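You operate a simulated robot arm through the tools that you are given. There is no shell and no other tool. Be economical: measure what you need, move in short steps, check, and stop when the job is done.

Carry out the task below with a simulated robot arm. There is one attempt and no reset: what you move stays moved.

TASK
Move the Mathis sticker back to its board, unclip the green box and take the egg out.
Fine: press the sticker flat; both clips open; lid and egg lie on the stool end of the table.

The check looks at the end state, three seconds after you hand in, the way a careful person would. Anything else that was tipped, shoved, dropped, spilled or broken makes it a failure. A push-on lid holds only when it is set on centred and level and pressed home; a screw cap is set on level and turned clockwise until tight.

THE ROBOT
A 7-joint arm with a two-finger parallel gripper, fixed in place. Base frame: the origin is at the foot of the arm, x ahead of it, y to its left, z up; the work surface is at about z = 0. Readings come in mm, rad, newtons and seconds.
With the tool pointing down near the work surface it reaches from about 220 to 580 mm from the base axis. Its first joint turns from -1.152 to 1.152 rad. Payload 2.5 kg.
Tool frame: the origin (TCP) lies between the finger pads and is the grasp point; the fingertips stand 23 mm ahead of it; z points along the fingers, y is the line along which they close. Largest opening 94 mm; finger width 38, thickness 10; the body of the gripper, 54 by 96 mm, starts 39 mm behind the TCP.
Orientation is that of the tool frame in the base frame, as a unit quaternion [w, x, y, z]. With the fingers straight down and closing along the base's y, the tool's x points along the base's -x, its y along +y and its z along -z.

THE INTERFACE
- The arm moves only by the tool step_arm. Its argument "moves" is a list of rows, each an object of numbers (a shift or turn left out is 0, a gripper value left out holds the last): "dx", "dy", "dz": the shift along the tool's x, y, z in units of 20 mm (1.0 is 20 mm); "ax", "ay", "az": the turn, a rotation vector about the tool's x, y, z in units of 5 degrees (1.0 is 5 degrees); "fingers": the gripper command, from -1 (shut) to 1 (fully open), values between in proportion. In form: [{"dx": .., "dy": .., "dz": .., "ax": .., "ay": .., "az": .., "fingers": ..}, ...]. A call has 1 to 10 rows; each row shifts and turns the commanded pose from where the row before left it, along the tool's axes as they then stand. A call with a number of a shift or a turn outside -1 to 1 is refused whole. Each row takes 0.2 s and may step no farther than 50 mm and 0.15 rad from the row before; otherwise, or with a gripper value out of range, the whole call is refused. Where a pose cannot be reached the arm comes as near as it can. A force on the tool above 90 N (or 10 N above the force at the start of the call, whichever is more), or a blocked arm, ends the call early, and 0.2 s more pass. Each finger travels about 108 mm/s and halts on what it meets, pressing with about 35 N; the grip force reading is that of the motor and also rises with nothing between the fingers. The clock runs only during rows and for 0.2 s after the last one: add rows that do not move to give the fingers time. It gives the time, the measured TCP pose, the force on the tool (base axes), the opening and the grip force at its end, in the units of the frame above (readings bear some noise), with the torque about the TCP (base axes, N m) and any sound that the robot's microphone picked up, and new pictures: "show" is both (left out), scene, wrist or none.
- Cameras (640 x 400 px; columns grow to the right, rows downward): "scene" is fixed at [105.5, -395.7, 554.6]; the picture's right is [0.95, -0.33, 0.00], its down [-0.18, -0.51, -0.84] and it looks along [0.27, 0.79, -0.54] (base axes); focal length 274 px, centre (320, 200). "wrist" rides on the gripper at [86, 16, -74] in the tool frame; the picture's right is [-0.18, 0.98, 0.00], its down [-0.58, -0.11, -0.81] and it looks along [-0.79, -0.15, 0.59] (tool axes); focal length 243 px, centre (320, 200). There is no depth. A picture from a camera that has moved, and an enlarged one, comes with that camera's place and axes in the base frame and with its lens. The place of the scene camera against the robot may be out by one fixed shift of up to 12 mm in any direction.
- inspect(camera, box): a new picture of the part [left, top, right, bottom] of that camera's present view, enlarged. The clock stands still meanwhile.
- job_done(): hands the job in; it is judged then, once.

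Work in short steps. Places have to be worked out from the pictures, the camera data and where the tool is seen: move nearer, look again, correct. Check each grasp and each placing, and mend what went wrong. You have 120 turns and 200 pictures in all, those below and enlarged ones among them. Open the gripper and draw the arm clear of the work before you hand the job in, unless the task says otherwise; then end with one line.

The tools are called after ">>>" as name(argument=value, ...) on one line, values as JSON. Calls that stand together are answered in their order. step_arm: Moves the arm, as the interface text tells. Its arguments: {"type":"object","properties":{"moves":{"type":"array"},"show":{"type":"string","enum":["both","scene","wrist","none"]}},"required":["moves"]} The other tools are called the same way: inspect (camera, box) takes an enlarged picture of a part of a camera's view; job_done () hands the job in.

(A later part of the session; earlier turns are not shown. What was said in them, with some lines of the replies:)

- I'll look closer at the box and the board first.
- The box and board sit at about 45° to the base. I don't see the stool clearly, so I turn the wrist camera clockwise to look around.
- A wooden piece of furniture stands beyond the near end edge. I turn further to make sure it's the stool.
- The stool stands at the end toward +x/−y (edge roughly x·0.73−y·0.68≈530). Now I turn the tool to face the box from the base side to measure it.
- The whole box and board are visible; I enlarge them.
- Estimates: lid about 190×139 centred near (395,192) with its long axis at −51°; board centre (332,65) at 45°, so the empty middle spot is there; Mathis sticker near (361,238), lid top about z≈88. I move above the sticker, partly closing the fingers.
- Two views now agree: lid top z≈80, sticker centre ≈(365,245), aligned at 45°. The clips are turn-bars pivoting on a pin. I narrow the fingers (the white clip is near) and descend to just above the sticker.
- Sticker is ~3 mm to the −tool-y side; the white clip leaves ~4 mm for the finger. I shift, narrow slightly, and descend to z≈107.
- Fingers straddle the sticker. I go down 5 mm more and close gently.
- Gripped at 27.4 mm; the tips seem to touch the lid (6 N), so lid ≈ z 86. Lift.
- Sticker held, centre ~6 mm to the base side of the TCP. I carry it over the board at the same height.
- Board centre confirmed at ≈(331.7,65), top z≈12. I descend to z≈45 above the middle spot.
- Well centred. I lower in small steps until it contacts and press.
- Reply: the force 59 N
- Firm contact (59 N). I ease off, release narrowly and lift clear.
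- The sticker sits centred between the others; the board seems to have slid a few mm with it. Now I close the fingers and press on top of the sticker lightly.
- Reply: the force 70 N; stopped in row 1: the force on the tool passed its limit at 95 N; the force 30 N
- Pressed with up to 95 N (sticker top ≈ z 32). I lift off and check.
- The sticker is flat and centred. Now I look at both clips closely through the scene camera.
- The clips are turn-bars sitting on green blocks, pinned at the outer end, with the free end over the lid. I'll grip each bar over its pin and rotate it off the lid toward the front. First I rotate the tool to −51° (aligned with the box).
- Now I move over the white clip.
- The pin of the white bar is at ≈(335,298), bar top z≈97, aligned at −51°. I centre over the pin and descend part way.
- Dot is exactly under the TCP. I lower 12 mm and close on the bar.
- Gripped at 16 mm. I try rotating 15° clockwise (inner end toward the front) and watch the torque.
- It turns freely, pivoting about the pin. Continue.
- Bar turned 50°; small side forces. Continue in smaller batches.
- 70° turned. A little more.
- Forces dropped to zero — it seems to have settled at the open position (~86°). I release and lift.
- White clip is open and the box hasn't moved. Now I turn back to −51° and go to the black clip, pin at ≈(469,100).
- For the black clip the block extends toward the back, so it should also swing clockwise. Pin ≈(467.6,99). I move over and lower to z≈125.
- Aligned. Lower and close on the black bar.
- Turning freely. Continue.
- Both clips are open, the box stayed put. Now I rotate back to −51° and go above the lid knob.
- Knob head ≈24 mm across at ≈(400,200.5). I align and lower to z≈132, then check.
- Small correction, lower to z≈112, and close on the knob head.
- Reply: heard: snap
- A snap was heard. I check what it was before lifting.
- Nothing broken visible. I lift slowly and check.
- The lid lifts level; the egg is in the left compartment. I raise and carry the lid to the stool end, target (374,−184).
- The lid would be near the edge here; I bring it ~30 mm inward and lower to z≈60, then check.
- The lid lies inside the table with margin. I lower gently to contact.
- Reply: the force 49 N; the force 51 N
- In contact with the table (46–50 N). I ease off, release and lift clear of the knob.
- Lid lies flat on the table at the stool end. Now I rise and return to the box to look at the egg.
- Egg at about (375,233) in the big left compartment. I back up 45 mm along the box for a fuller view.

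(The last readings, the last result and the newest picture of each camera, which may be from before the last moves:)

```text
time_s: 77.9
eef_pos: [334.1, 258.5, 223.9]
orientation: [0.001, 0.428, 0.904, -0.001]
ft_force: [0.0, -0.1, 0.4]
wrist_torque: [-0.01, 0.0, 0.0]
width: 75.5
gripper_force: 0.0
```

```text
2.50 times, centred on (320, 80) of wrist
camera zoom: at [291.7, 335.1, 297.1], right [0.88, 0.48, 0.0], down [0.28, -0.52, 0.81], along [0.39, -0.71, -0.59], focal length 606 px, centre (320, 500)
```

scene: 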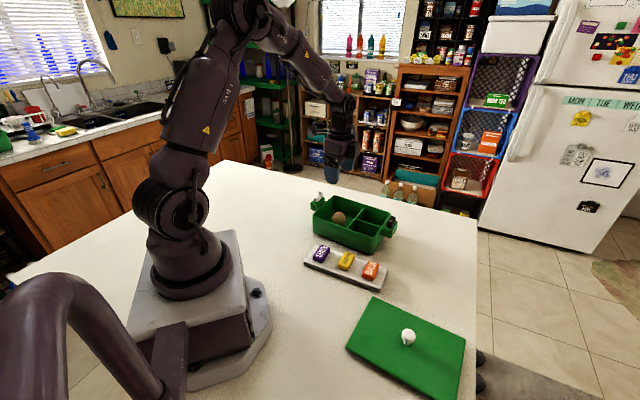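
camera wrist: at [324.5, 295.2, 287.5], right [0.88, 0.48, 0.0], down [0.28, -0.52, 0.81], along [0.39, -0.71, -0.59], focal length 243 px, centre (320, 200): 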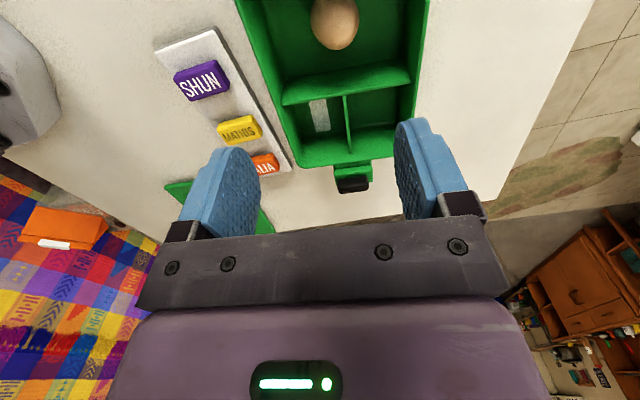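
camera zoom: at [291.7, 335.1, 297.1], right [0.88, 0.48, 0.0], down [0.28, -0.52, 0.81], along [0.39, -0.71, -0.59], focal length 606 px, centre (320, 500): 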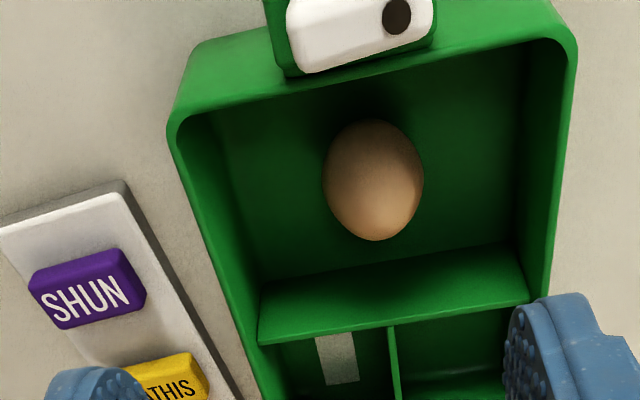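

The egg lies along the box's long axis, ~43 mm wide. At this yaw the wrist camera would hang over the white clip, so I turn the tool half-way around (to 129°), high above.

>>> step_arm(moves=[{"az": -1}, {"az": -1}, {"az": -1}, {"az": -1}, {"az": -1}, {"az": -1}, {"az": -1}, {"az": -1}, {"az": -1}, {"az": -1}], show="none")

>>> step_arm(moves=[{"az": -1}, {"az": -1}, {"az": -1}, {"az": -1}, {"az": -1}, {"az": -1}, {"az": -1}, {"az": -1}, {"az": -1}, {"az": -1}], show="none")

>>> step_arm(moves=[{"az": -1}, {"az": -1}, {"az": -1}, {"az": -1}, {"az": -1}, {"az": -1}, {"az": -1}, {"az": -1}, {"az": -1}, {"az": -1}], show="none")

>>> step_arm(moves=[{"az": -1}, {"az": -1}, {"az": -1}, {"az": -1}, {"az": -1}, {"az": -1}], show="wrist")

```text
time_s: 80.1
eef_pos: [335.4, 258.1, 223.9]
orientation: [0.001, 0.006, 1.0, 0.0]
ft_force: [0.2, -1.0, 0.9]
wrist_torque: [-0.03, 0.0, 0.0]
width: 75.4
gripper_force: 0.1
```

```text
time_s: 82.3
eef_pos: [335.9, 259.1, 223.3]
orientation: [0.0, -0.419, 0.908, -0.001]
ft_force: [0.2, -1.0, 0.5]
wrist_torque: [0.01, -0.02, -0.01]
width: 75.2
gripper_force: 0.0
```

```text
time_s: 84.5
eef_pos: [333.9, 258.7, 223.6]
orientation: [0.0, 0.762, -0.648, 0.001]
ft_force: [0.2, 0.6, 0.5]
wrist_torque: [0.01, -0.01, -0.04]
width: 75.3
gripper_force: 0.0
```

```text
time_s: 85.9
eef_pos: [334.1, 258.4, 223.0]
orientation: [-0.001, 0.904, -0.428, 0.002]
ft_force: [0.3, -0.9, -0.1]
wrist_torque: [0.0, -0.01, -0.01]
width: 75.1
gripper_force: 0.1
camera wrist: at [376.5, 180.9, 297.5], right [-0.88, -0.48, 0.0], down [-0.29, 0.52, 0.8], along [-0.39, 0.71, -0.59], focal length 243 px, centre (320, 200)
```

wrist: 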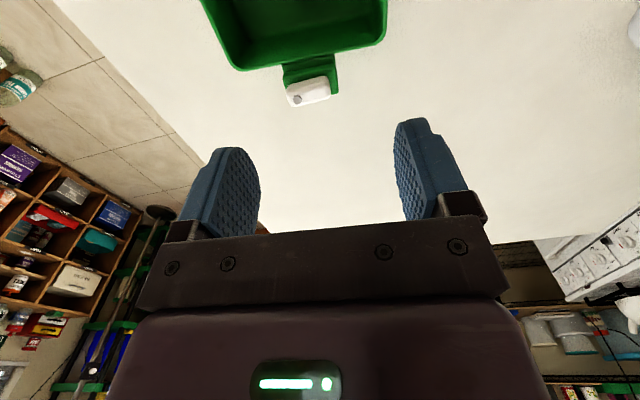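

That works. I move over the egg and lower to z≈150.

>>> step_arm(moves=[{"dx": 0.8, "dy": -0.24}, {"dx": 0.8, "dy": -0.23}, {"dx": 0.78, "dy": -0.23}, {"dz": 1}, {"dz": 1}, {"dz": 1}, {"dz": 0.65}], show="none")

>>> inspect(camera="wrist", box=[170, 0, 470, 180])

```text
time_s: 87.5
eef_pos: [376.7, 231.5, 150.9]
orientation: [0.001, 0.904, -0.428, 0.002]
ft_force: [0.8, 0.2, 0.5]
wrist_torque: [0.03, -0.01, -0.03]
width: 75.0
gripper_force: 0.1
```

```text
2.13 times, centred on (320, 90) of wrist
camera zoom: at [417.6, 152.8, 224.6], right [-0.88, -0.48, 0.0], down [-0.29, 0.52, 0.8], along [-0.39, 0.71, -0.59], focal length 518 px, centre (320, 435)
```

zoom: 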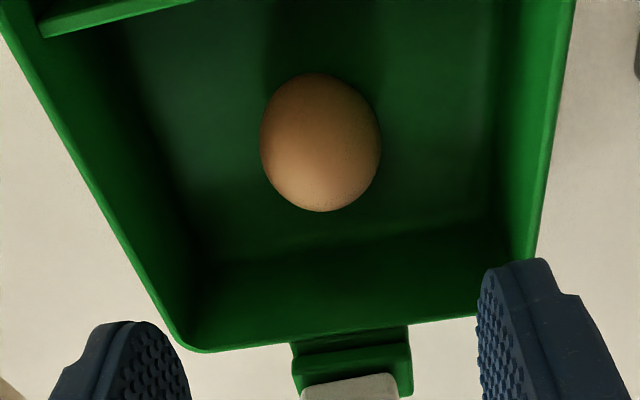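

Egg centred laterally, lying along the tool x. I shift 2 mm and lower to z≈70 and check the clearance.

>>> step_arm(moves=[{"dx": -0.1, "dz": 1, "fingers": 0.5}, {"dz": 1}, {"dz": 1}, {"dz": 1}], show="wrist")

>>> inspect(camera="wrist", box=[170, 20, 470, 200])

>>> inspect(camera="scene", box=[290, 140, 410, 270])

```text
time_s: 88.5
eef_pos: [374.2, 231.5, 71.1]
orientation: [0.0, 0.904, -0.428, 0.002]
ft_force: [-0.3, 0.6, -0.4]
wrist_torque: [0.0, 0.02, 0.01]
width: 70.5
gripper_force: 0.1
camera wrist: at [415.2, 154.0, 145.3], right [-0.88, -0.48, 0.0], down [-0.29, 0.52, 0.8], along [-0.39, 0.71, -0.59], focal length 243 px, centre (320, 200)
```

wrist: 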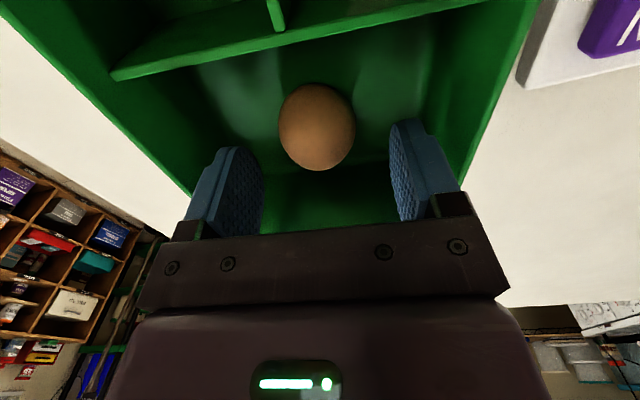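

```text
2.13 times, centred on (320, 110) of wrist
camera zoom: at [415.2, 154.0, 145.3], right [-0.88, -0.48, 0.0], down [-0.29, 0.52, 0.8], along [-0.39, 0.71, -0.59], focal length 518 px, centre (320, 392)
```

zoom: 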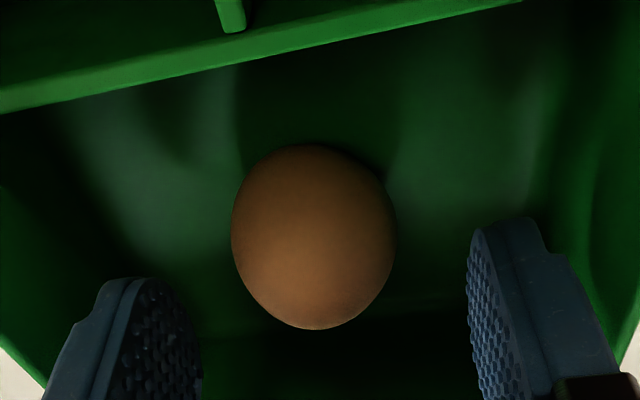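

```text
3.08 times, centred on (350, 205) of scene
camera zoom: at [105.5, -395.7, 554.6], right [0.95, -0.33, 0.0], down [-0.18, -0.51, -0.84], along [0.27, 0.79, -0.54], focal length 844 px, centre (228, 185)
```

zoom: 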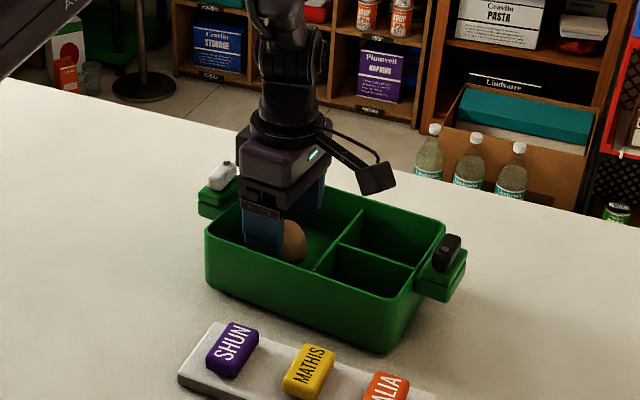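

Small correction, then lower to z≈39 (fingers beside the egg's equator) and close gently.

>>> step_arm(moves=[{"dx": -0.12, "dy": -0.07, "dz": 0.6}, {"dz": 0.6}, {"dz": 0.4}, {}], show="wrist")

>>> inspect(camera="wrist", box=[170, 60, 470, 240])

```text
time_s: 89.5
eef_pos: [374.0, 234.6, 39.4]
orientation: [0.0, 0.904, -0.428, 0.002]
ft_force: [-0.1, 0.2, 0.2]
wrist_torque: [-0.02, 0.02, -0.01]
width: 70.4
gripper_force: 0.0
camera wrist: at [416.3, 156.6, 113.1], right [-0.88, -0.48, 0.0], down [-0.29, 0.52, 0.8], along [-0.38, 0.71, -0.59], focal length 243 px, centre (320, 200)
```

wrist: 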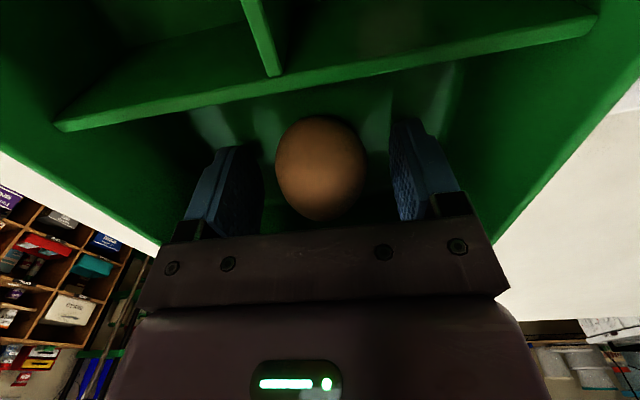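

```text
2.13 times, centred on (320, 150) of wrist
camera zoom: at [416.3, 156.6, 113.1], right [-0.88, -0.48, 0.0], down [-0.29, 0.52, 0.8], along [-0.38, 0.71, -0.59], focal length 518 px, centre (320, 307)
```

zoom: 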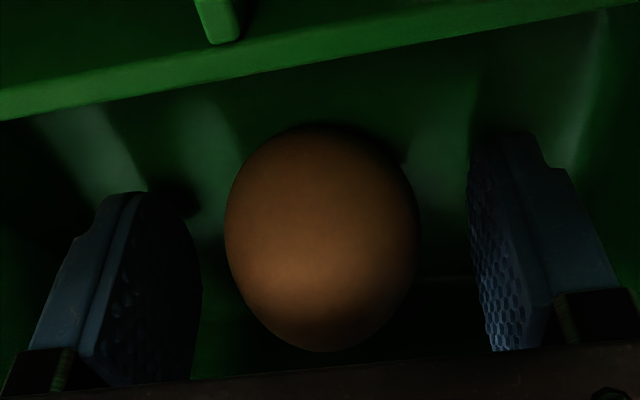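

Egg is well between the pads. I close gradually to limit the force.

>>> step_arm(moves=[{"dx": -0.1, "fingers": 0.15}, {"fingers": 0.0}, {"fingers": -0.04}, {}], show="none")

>>> step_arm(moves=[{"fingers": -0.09}, {}], show="wrist")

```text
time_s: 90.5
eef_pos: [374.5, 237.5, 38.3]
orientation: [0.0, 0.903, -0.429, 0.001]
ft_force: [0.5, -0.3, -0.1]
wrist_torque: [0.02, 0.03, 0.01]
width: 44.9
gripper_force: 0.1
```

```text
time_s: 91.1
eef_pos: [374.1, 235.7, 38.2]
orientation: [-0.002, 0.903, -0.429, 0.001]
ft_force: [-1.1, 0.6, -0.9]
wrist_torque: [-0.01, 0.01, 0.02]
width: 43.5
gripper_force: 0.9
camera wrist: at [414.9, 158.5, 113.0], right [-0.88, -0.48, 0.0], down [-0.29, 0.52, 0.8], along [-0.39, 0.71, -0.59], focal length 243 px, centre (320, 200)
```

wrist: 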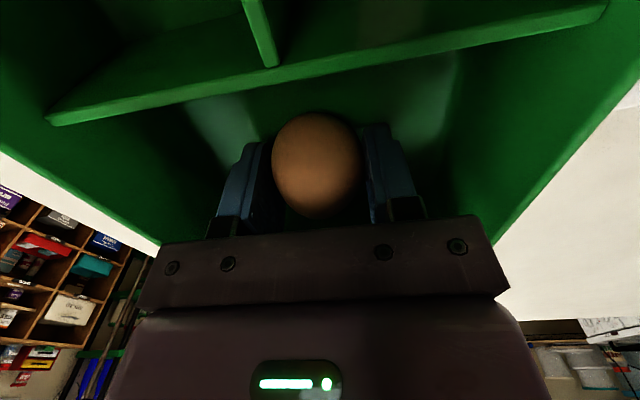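

Contact at 43.5 mm with light force. I tighten a bit.

>>> step_arm(moves=[{"fingers": -0.15}, {}], show="none")

>>> step_arm(moves=[{"fingers": -0.22}, {}], show="none")

```text
time_s: 91.7
eef_pos: [374.1, 237.3, 39.7]
orientation: [-0.001, 0.904, -0.428, 0.001]
ft_force: [0.2, -0.6, 0.0]
wrist_torque: [-0.02, -0.02, 0.01]
width: 42.8
gripper_force: 35.1
```

```text
time_s: 92.3
eef_pos: [374.5, 236.2, 38.9]
orientation: [-0.001, 0.903, -0.429, 0.001]
ft_force: [0.0, -0.5, 0.0]
wrist_torque: [-0.01, 0.0, -0.02]
width: 42.6
gripper_force: 34.9
```

Firm grip at 42.7 mm, no cracking. Lift straight up.

>>> step_arm(moves=[{"dz": -0.3}, {"dz": -0.7}, {"dz": -1}, {"dz": -1}, {"dz": -1}, {"dz": -1}, {"dz": -1}, {"dz": -1}])

```text
time_s: 94.1
eef_pos: [372.6, 235.6, 176.9]
orientation: [0.001, 0.904, -0.429, 0.001]
ft_force: [-0.3, -0.1, -0.9]
wrist_torque: [0.02, 0.0, 0.04]
width: 42.3
gripper_force: 34.7
camera wrist: at [414.5, 157.8, 251.8], right [-0.88, -0.48, 0.0], down [-0.28, 0.52, 0.81], along [-0.39, 0.71, -0.59], focal length 243 px, centre (320, 200)
```

scene: 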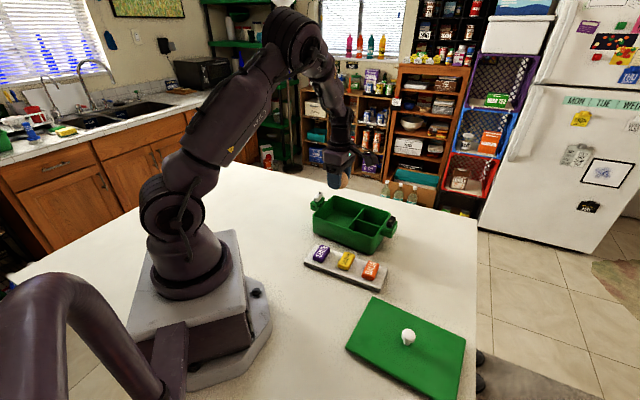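
wrist: 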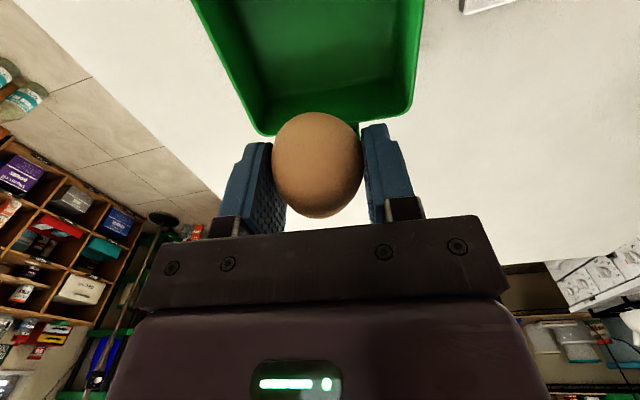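

Egg held. I carry it to the stool end, target (478,−72), beside the lid.

>>> step_arm(moves=[{"dx": 0.953, "dy": 0.354}, {"dx": 0.953, "dy": 0.354}, {"dx": 0.953, "dy": 0.354}, {"dx": 0.953, "dy": 0.354}, {"dx": 0.953, "dy": 0.354}, {"dx": 0.953, "dy": 0.354}, {"dx": 0.953, "dy": 0.354}, {"dx": 0.953, "dy": 0.354}], show="none")

>>> step_arm(moves=[{"dx": 0.953, "dy": 0.354}, {"dx": 0.953, "dy": 0.354}, {"dx": 0.953, "dy": 0.354}, {"dx": 0.953, "dy": 0.354}, {"dx": 0.953, "dy": 0.354}, {"dx": 0.953, "dy": 0.354}, {"dx": 0.953, "dy": 0.354}, {"dx": 0.953, "dy": 0.354}])

```text
time_s: 95.9
eef_pos: [425.0, 80.8, 178.0]
orientation: [-0.001, 0.904, -0.428, 0.002]
ft_force: [-0.7, 0.3, -0.6]
wrist_torque: [-0.01, -0.06, 0.01]
width: 42.5
gripper_force: 35.2
```

```text
time_s: 97.7
eef_pos: [478.0, -72.7, 179.0]
orientation: [0.0, 0.903, -0.429, 0.002]
ft_force: [0.5, 0.1, -0.6]
wrist_torque: [-0.02, 0.0, -0.02]
width: 42.3
gripper_force: 35.0
camera wrist: at [520.0, -150.7, 253.8], right [-0.88, -0.48, 0.0], down [-0.29, 0.52, 0.8], along [-0.38, 0.71, -0.59], focal length 243 px, centre (320, 200)
```

scene: 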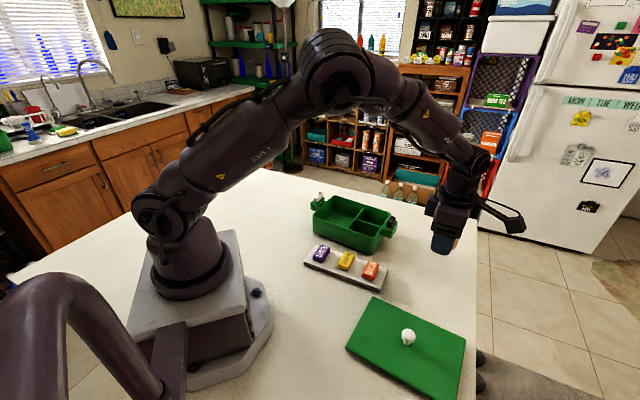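
wrist: 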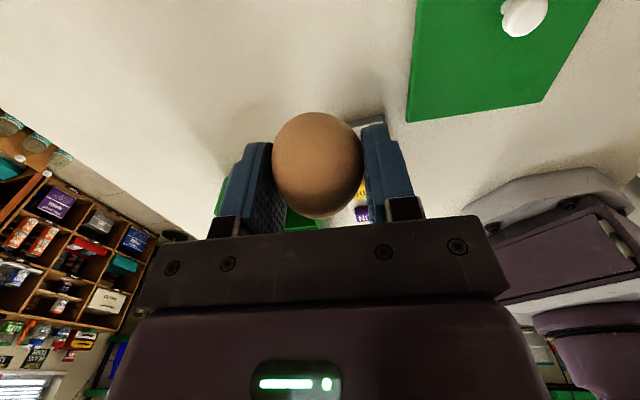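

Over the spot. I lower to z≈45 and then approach gently.

>>> step_arm(moves=[{"dz": 1}, {"dz": 1}, {"dz": 1}, {"dz": 1}, {"dz": 1}, {"dz": 1}, {"dz": 0.6}, {"dz": 0.2}], show="none")

>>> step_arm(moves=[{"dz": 0.1}, {"dz": 0.1}, {}], show="scene")

>>> inspect(camera="scene", box=[400, 190, 500, 290])

```text
time_s: 99.5
eef_pos: [478.2, -73.1, 44.3]
orientation: [0.0, 0.904, -0.428, 0.002]
ft_force: [-0.5, 1.0, 0.3]
wrist_torque: [-0.01, 0.02, 0.0]
width: 42.3
gripper_force: 35.3
```

```text
time_s: 100.3
eef_pos: [477.6, -72.2, 39.8]
orientation: [0.001, 0.904, -0.428, 0.003]
ft_force: [0.4, 0.1, -0.8]
wrist_torque: [0.0, -0.02, 0.03]
width: 42.3
gripper_force: 35.2
```

scene: 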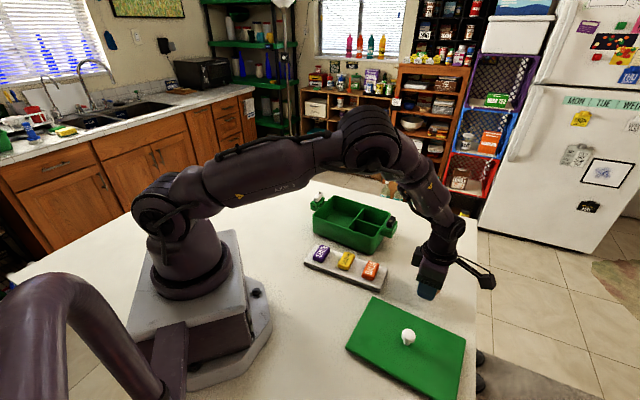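

```text
4.00 times, centred on (450, 240) of scene
camera zoom: at [105.5, -395.7, 554.6], right [0.95, -0.33, 0.0], down [-0.18, -0.51, -0.84], along [0.27, 0.79, -0.54], focal length 1097 px, centre (-200, 40)
```

zoom: 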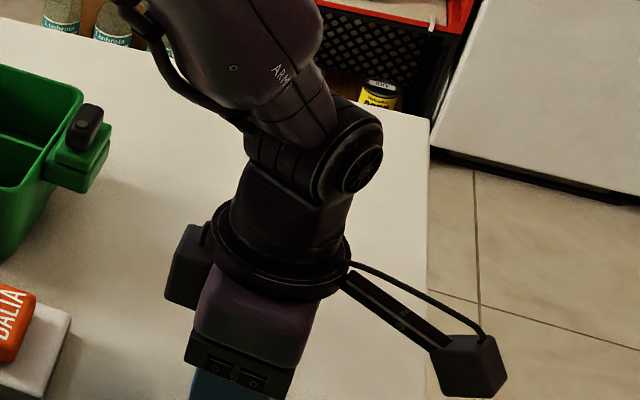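

Not yet touching (force ≈0 at z 39.8). Down in 1–1.5 mm steps.

>>> step_arm(moves=[{"dz": 0.07}, {"dz": 0.07}, {}], show="none")

>>> step_arm(moves=[{"dz": 0.05}, {}], show="none")

```text
time_s: 101.1
eef_pos: [479.6, -72.5, 35.7]
orientation: [0.0, 0.903, -0.429, 0.002]
ft_force: [0.4, 0.3, -0.5]
wrist_torque: [0.0, 0.02, -0.02]
width: 42.3
gripper_force: 34.7
```

```text
time_s: 101.7
eef_pos: [479.9, -72.3, 35.1]
orientation: [0.0, 0.904, -0.428, 0.002]
ft_force: [0.9, 0.3, 0.3]
wrist_torque: [0.0, 0.03, -0.02]
width: 42.5
gripper_force: 35.0
```

>>> step_arm(moves=[{"dz": 0.05}, {}], show="none")

>>> step_arm(moves=[{"dz": 0.05}, {}], show="wrist")

```text
time_s: 102.3
eef_pos: [479.1, -72.4, 34.3]
orientation: [0.0, 0.903, -0.429, 0.001]
ft_force: [-0.8, 0.1, -0.9]
wrist_torque: [0.01, 0.0, 0.0]
width: 42.3
gripper_force: 35.2
```

```text
time_s: 102.9
eef_pos: [478.9, -71.5, 33.5]
orientation: [0.0, 0.903, -0.429, 0.002]
ft_force: [0.3, 0.3, -0.3]
wrist_torque: [0.0, 0.0, -0.03]
width: 42.5
gripper_force: 35.0
camera wrist: at [520.2, -150.4, 107.8], right [-0.88, -0.48, 0.0], down [-0.29, 0.52, 0.8], along [-0.38, 0.71, -0.59], focal length 243 px, centre (320, 200)
```

wrist: 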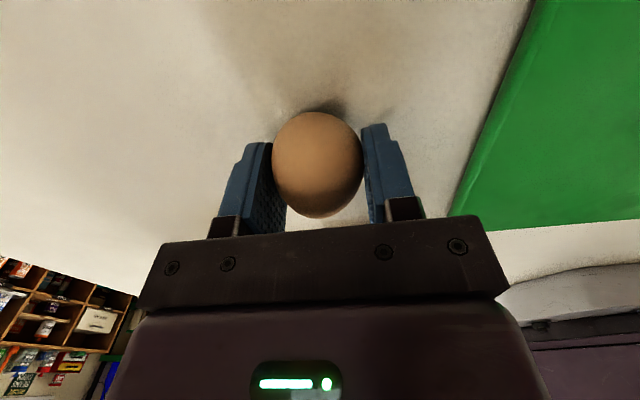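

>>> step_arm(moves=[{"dz": 0.05}, {}], show="none")

>>> step_arm(moves=[{"dz": 0.05}, {}], show="none")

>>> step_arm(moves=[{"dz": 0.05}, {}], show="none")

```text
time_s: 103.5
eef_pos: [479.7, -72.4, 32.0]
orientation: [0.0, 0.903, -0.429, 0.001]
ft_force: [-0.3, 1.1, 0.0]
wrist_torque: [0.01, -0.01, -0.03]
width: 42.4
gripper_force: 34.6
```

```text
time_s: 104.1
eef_pos: [478.7, -73.4, 30.8]
orientation: [0.0, 0.904, -0.428, 0.001]
ft_force: [-0.4, -0.1, -0.3]
wrist_torque: [0.0, -0.03, -0.01]
width: 42.4
gripper_force: 34.4
```

```text
time_s: 104.7
eef_pos: [478.5, -73.5, 30.0]
orientation: [0.0, 0.903, -0.429, 0.002]
ft_force: [-0.5, -0.4, 1.4]
wrist_torque: [-0.01, -0.04, 0.03]
width: 42.3
gripper_force: 35.2
```

>>> step_arm(moves=[{"dz": 0.05}, {}], show="none")

>>> inspect(camera="wrist", box=[220, 70, 420, 230])

```text
time_s: 105.3
eef_pos: [479.0, -72.4, 30.2]
orientation: [0.0, 0.903, -0.43, 0.003]
ft_force: [-7.4, 0.4, 18.4]
wrist_torque: [0.01, 0.21, -0.01]
width: 42.6
gripper_force: 34.6
```

```text
2.50 times, centred on (320, 150) of wrist
camera zoom: at [520.4, -150.3, 104.9], right [-0.88, -0.48, 0.0], down [-0.29, 0.52, 0.8], along [-0.38, 0.71, -0.59], focal length 606 px, centre (320, 325)
```

zoom: 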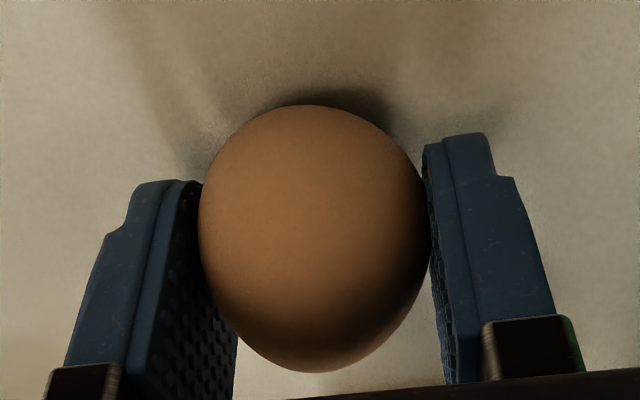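

Touchdown (18 N). I back off 1 mm and open slowly.

>>> step_arm(moves=[{"dz": -0.05}, {"fingers": -0.1}, {"fingers": -0.06}, {"fingers": -0.02}, {"fingers": 0.03}, {}], show="wrist")

```text
time_s: 106.7
eef_pos: [478.2, -72.8, 30.1]
orientation: [0.0, 0.903, -0.429, 0.002]
ft_force: [1.0, 0.3, 0.1]
wrist_torque: [-0.02, -0.01, -0.02]
width: 48.5
gripper_force: 0.1
camera wrist: at [520.4, -150.1, 104.8], right [-0.88, -0.48, 0.0], down [-0.29, 0.52, 0.8], along [-0.38, 0.71, -0.59], focal length 243 px, centre (320, 200)
```

wrist: 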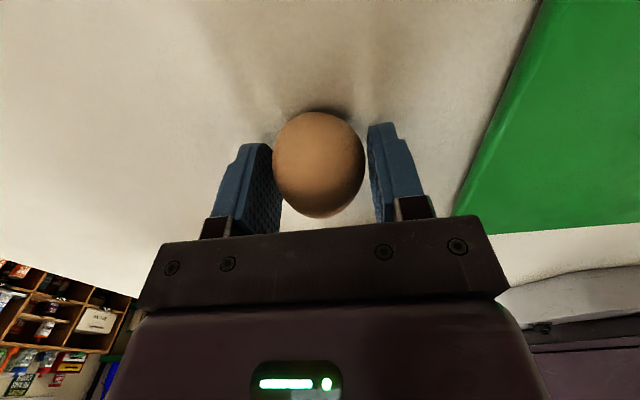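

The egg stays put. I open wider and wait a moment to see that it doesn't roll.

>>> step_arm(moves=[{"fingers": 0.1}, {"fingers": 0.2}, {"fingers": 0.35}, {"fingers": 0.5}, {}, {}, {}], show="wrist")

```text
time_s: 108.3
eef_pos: [479.8, -72.8, 29.9]
orientation: [0.0, 0.903, -0.429, 0.002]
ft_force: [-0.4, 0.8, 0.1]
wrist_torque: [-0.01, -0.01, 0.02]
width: 70.5
gripper_force: 0.0
camera wrist: at [520.4, -150.1, 104.8], right [-0.88, -0.48, 0.0], down [-0.29, 0.52, 0.8], along [-0.38, 0.71, -0.59], focal length 243 px, centre (320, 200)
```

wrist: 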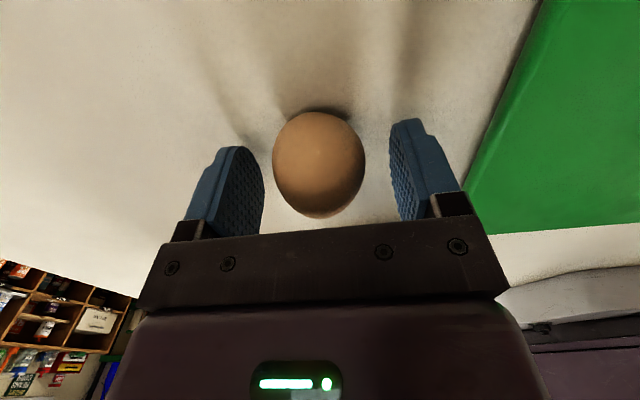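

The egg rests still. I lift straight up and away.

>>> step_arm(moves=[{"dz": -0.5}, {"dz": -1}, {"dz": -1}, {"dz": -1}, {"dz": -1}, {"dz": -1}, {"dz": -1}, {"dz": -1}, {"dz": -1}, {"dz": -1}])

>>> inspect(camera="scene", box=[290, 170, 500, 400])

>>> inspect(camera="scene", box=[290, 170, 410, 300])

```text
time_s: 110.5
eef_pos: [477.7, -71.9, 219.1]
orientation: [0.0, 0.904, -0.428, 0.0]
ft_force: [0.1, -0.5, -0.1]
wrist_torque: [0.01, 0.0, 0.0]
width: 70.6
gripper_force: 0.1
camera wrist: at [519.1, -149.3, 294.4], right [-0.88, -0.48, 0.0], down [-0.29, 0.52, 0.81], along [-0.39, 0.71, -0.59], focal length 243 px, centre (320, 200)
```

scene: 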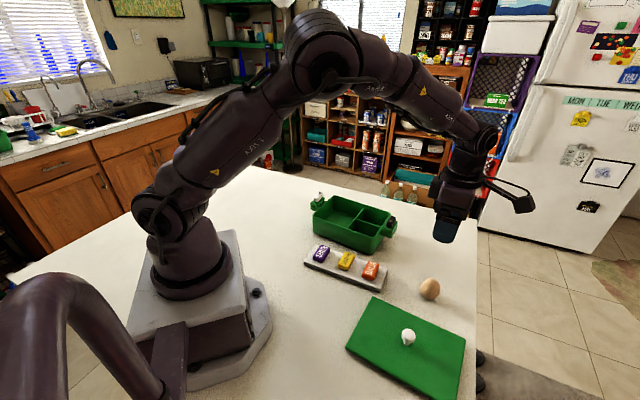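
wrist: 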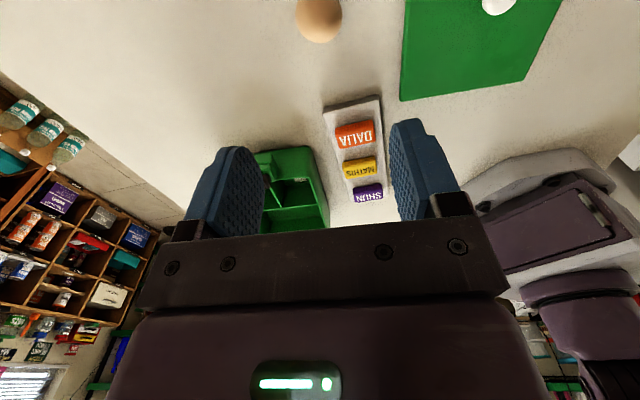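

```text
1.74 times, centred on (395, 285) of scene
camera zoom: at [105.5, -395.7, 554.6], right [0.95, -0.33, 0.0], down [-0.18, -0.51, -0.84], along [0.27, 0.79, -0.54], focal length 477 px, centre (190, 52)
```

zoom: 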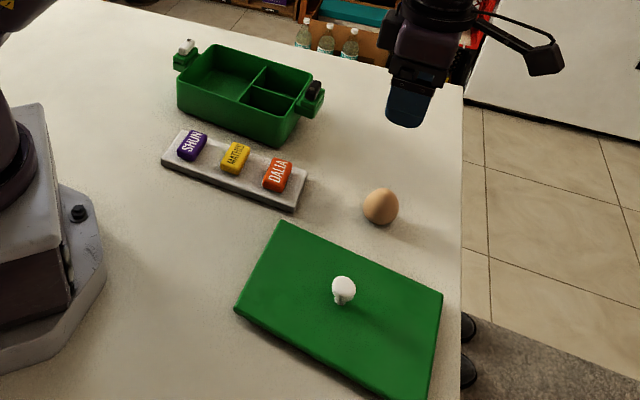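

```text
3.08 times, centred on (350, 235) of scene
camera zoom: at [105.5, -395.7, 554.6], right [0.95, -0.33, 0.0], down [-0.18, -0.51, -0.84], along [0.27, 0.79, -0.54], focal length 844 px, centre (228, 92)
```

zoom: 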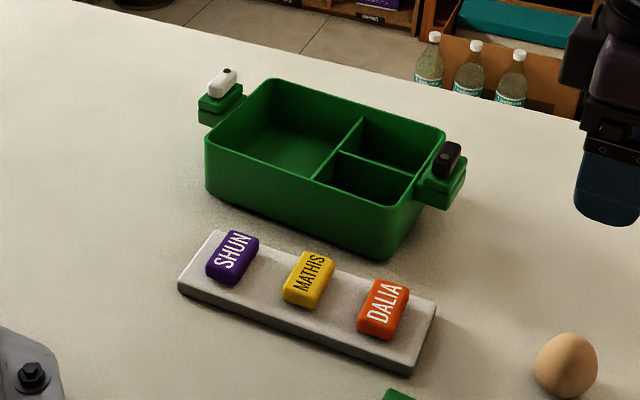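

All parts of the task show done: sticker pressed on the board between Shun and Dalia, both clips swung open, lid and egg resting at the stool end. The gripper is open and the arm is clear, so I hand in.

>>> job_done()

```text
The job is handed in.
```

The Mathis sticker is pressed onto its board, both clips are open, and the lid and egg are lying at the stool end of the table; the board slid about 7 mm while I placed the sticker, and I left it there.
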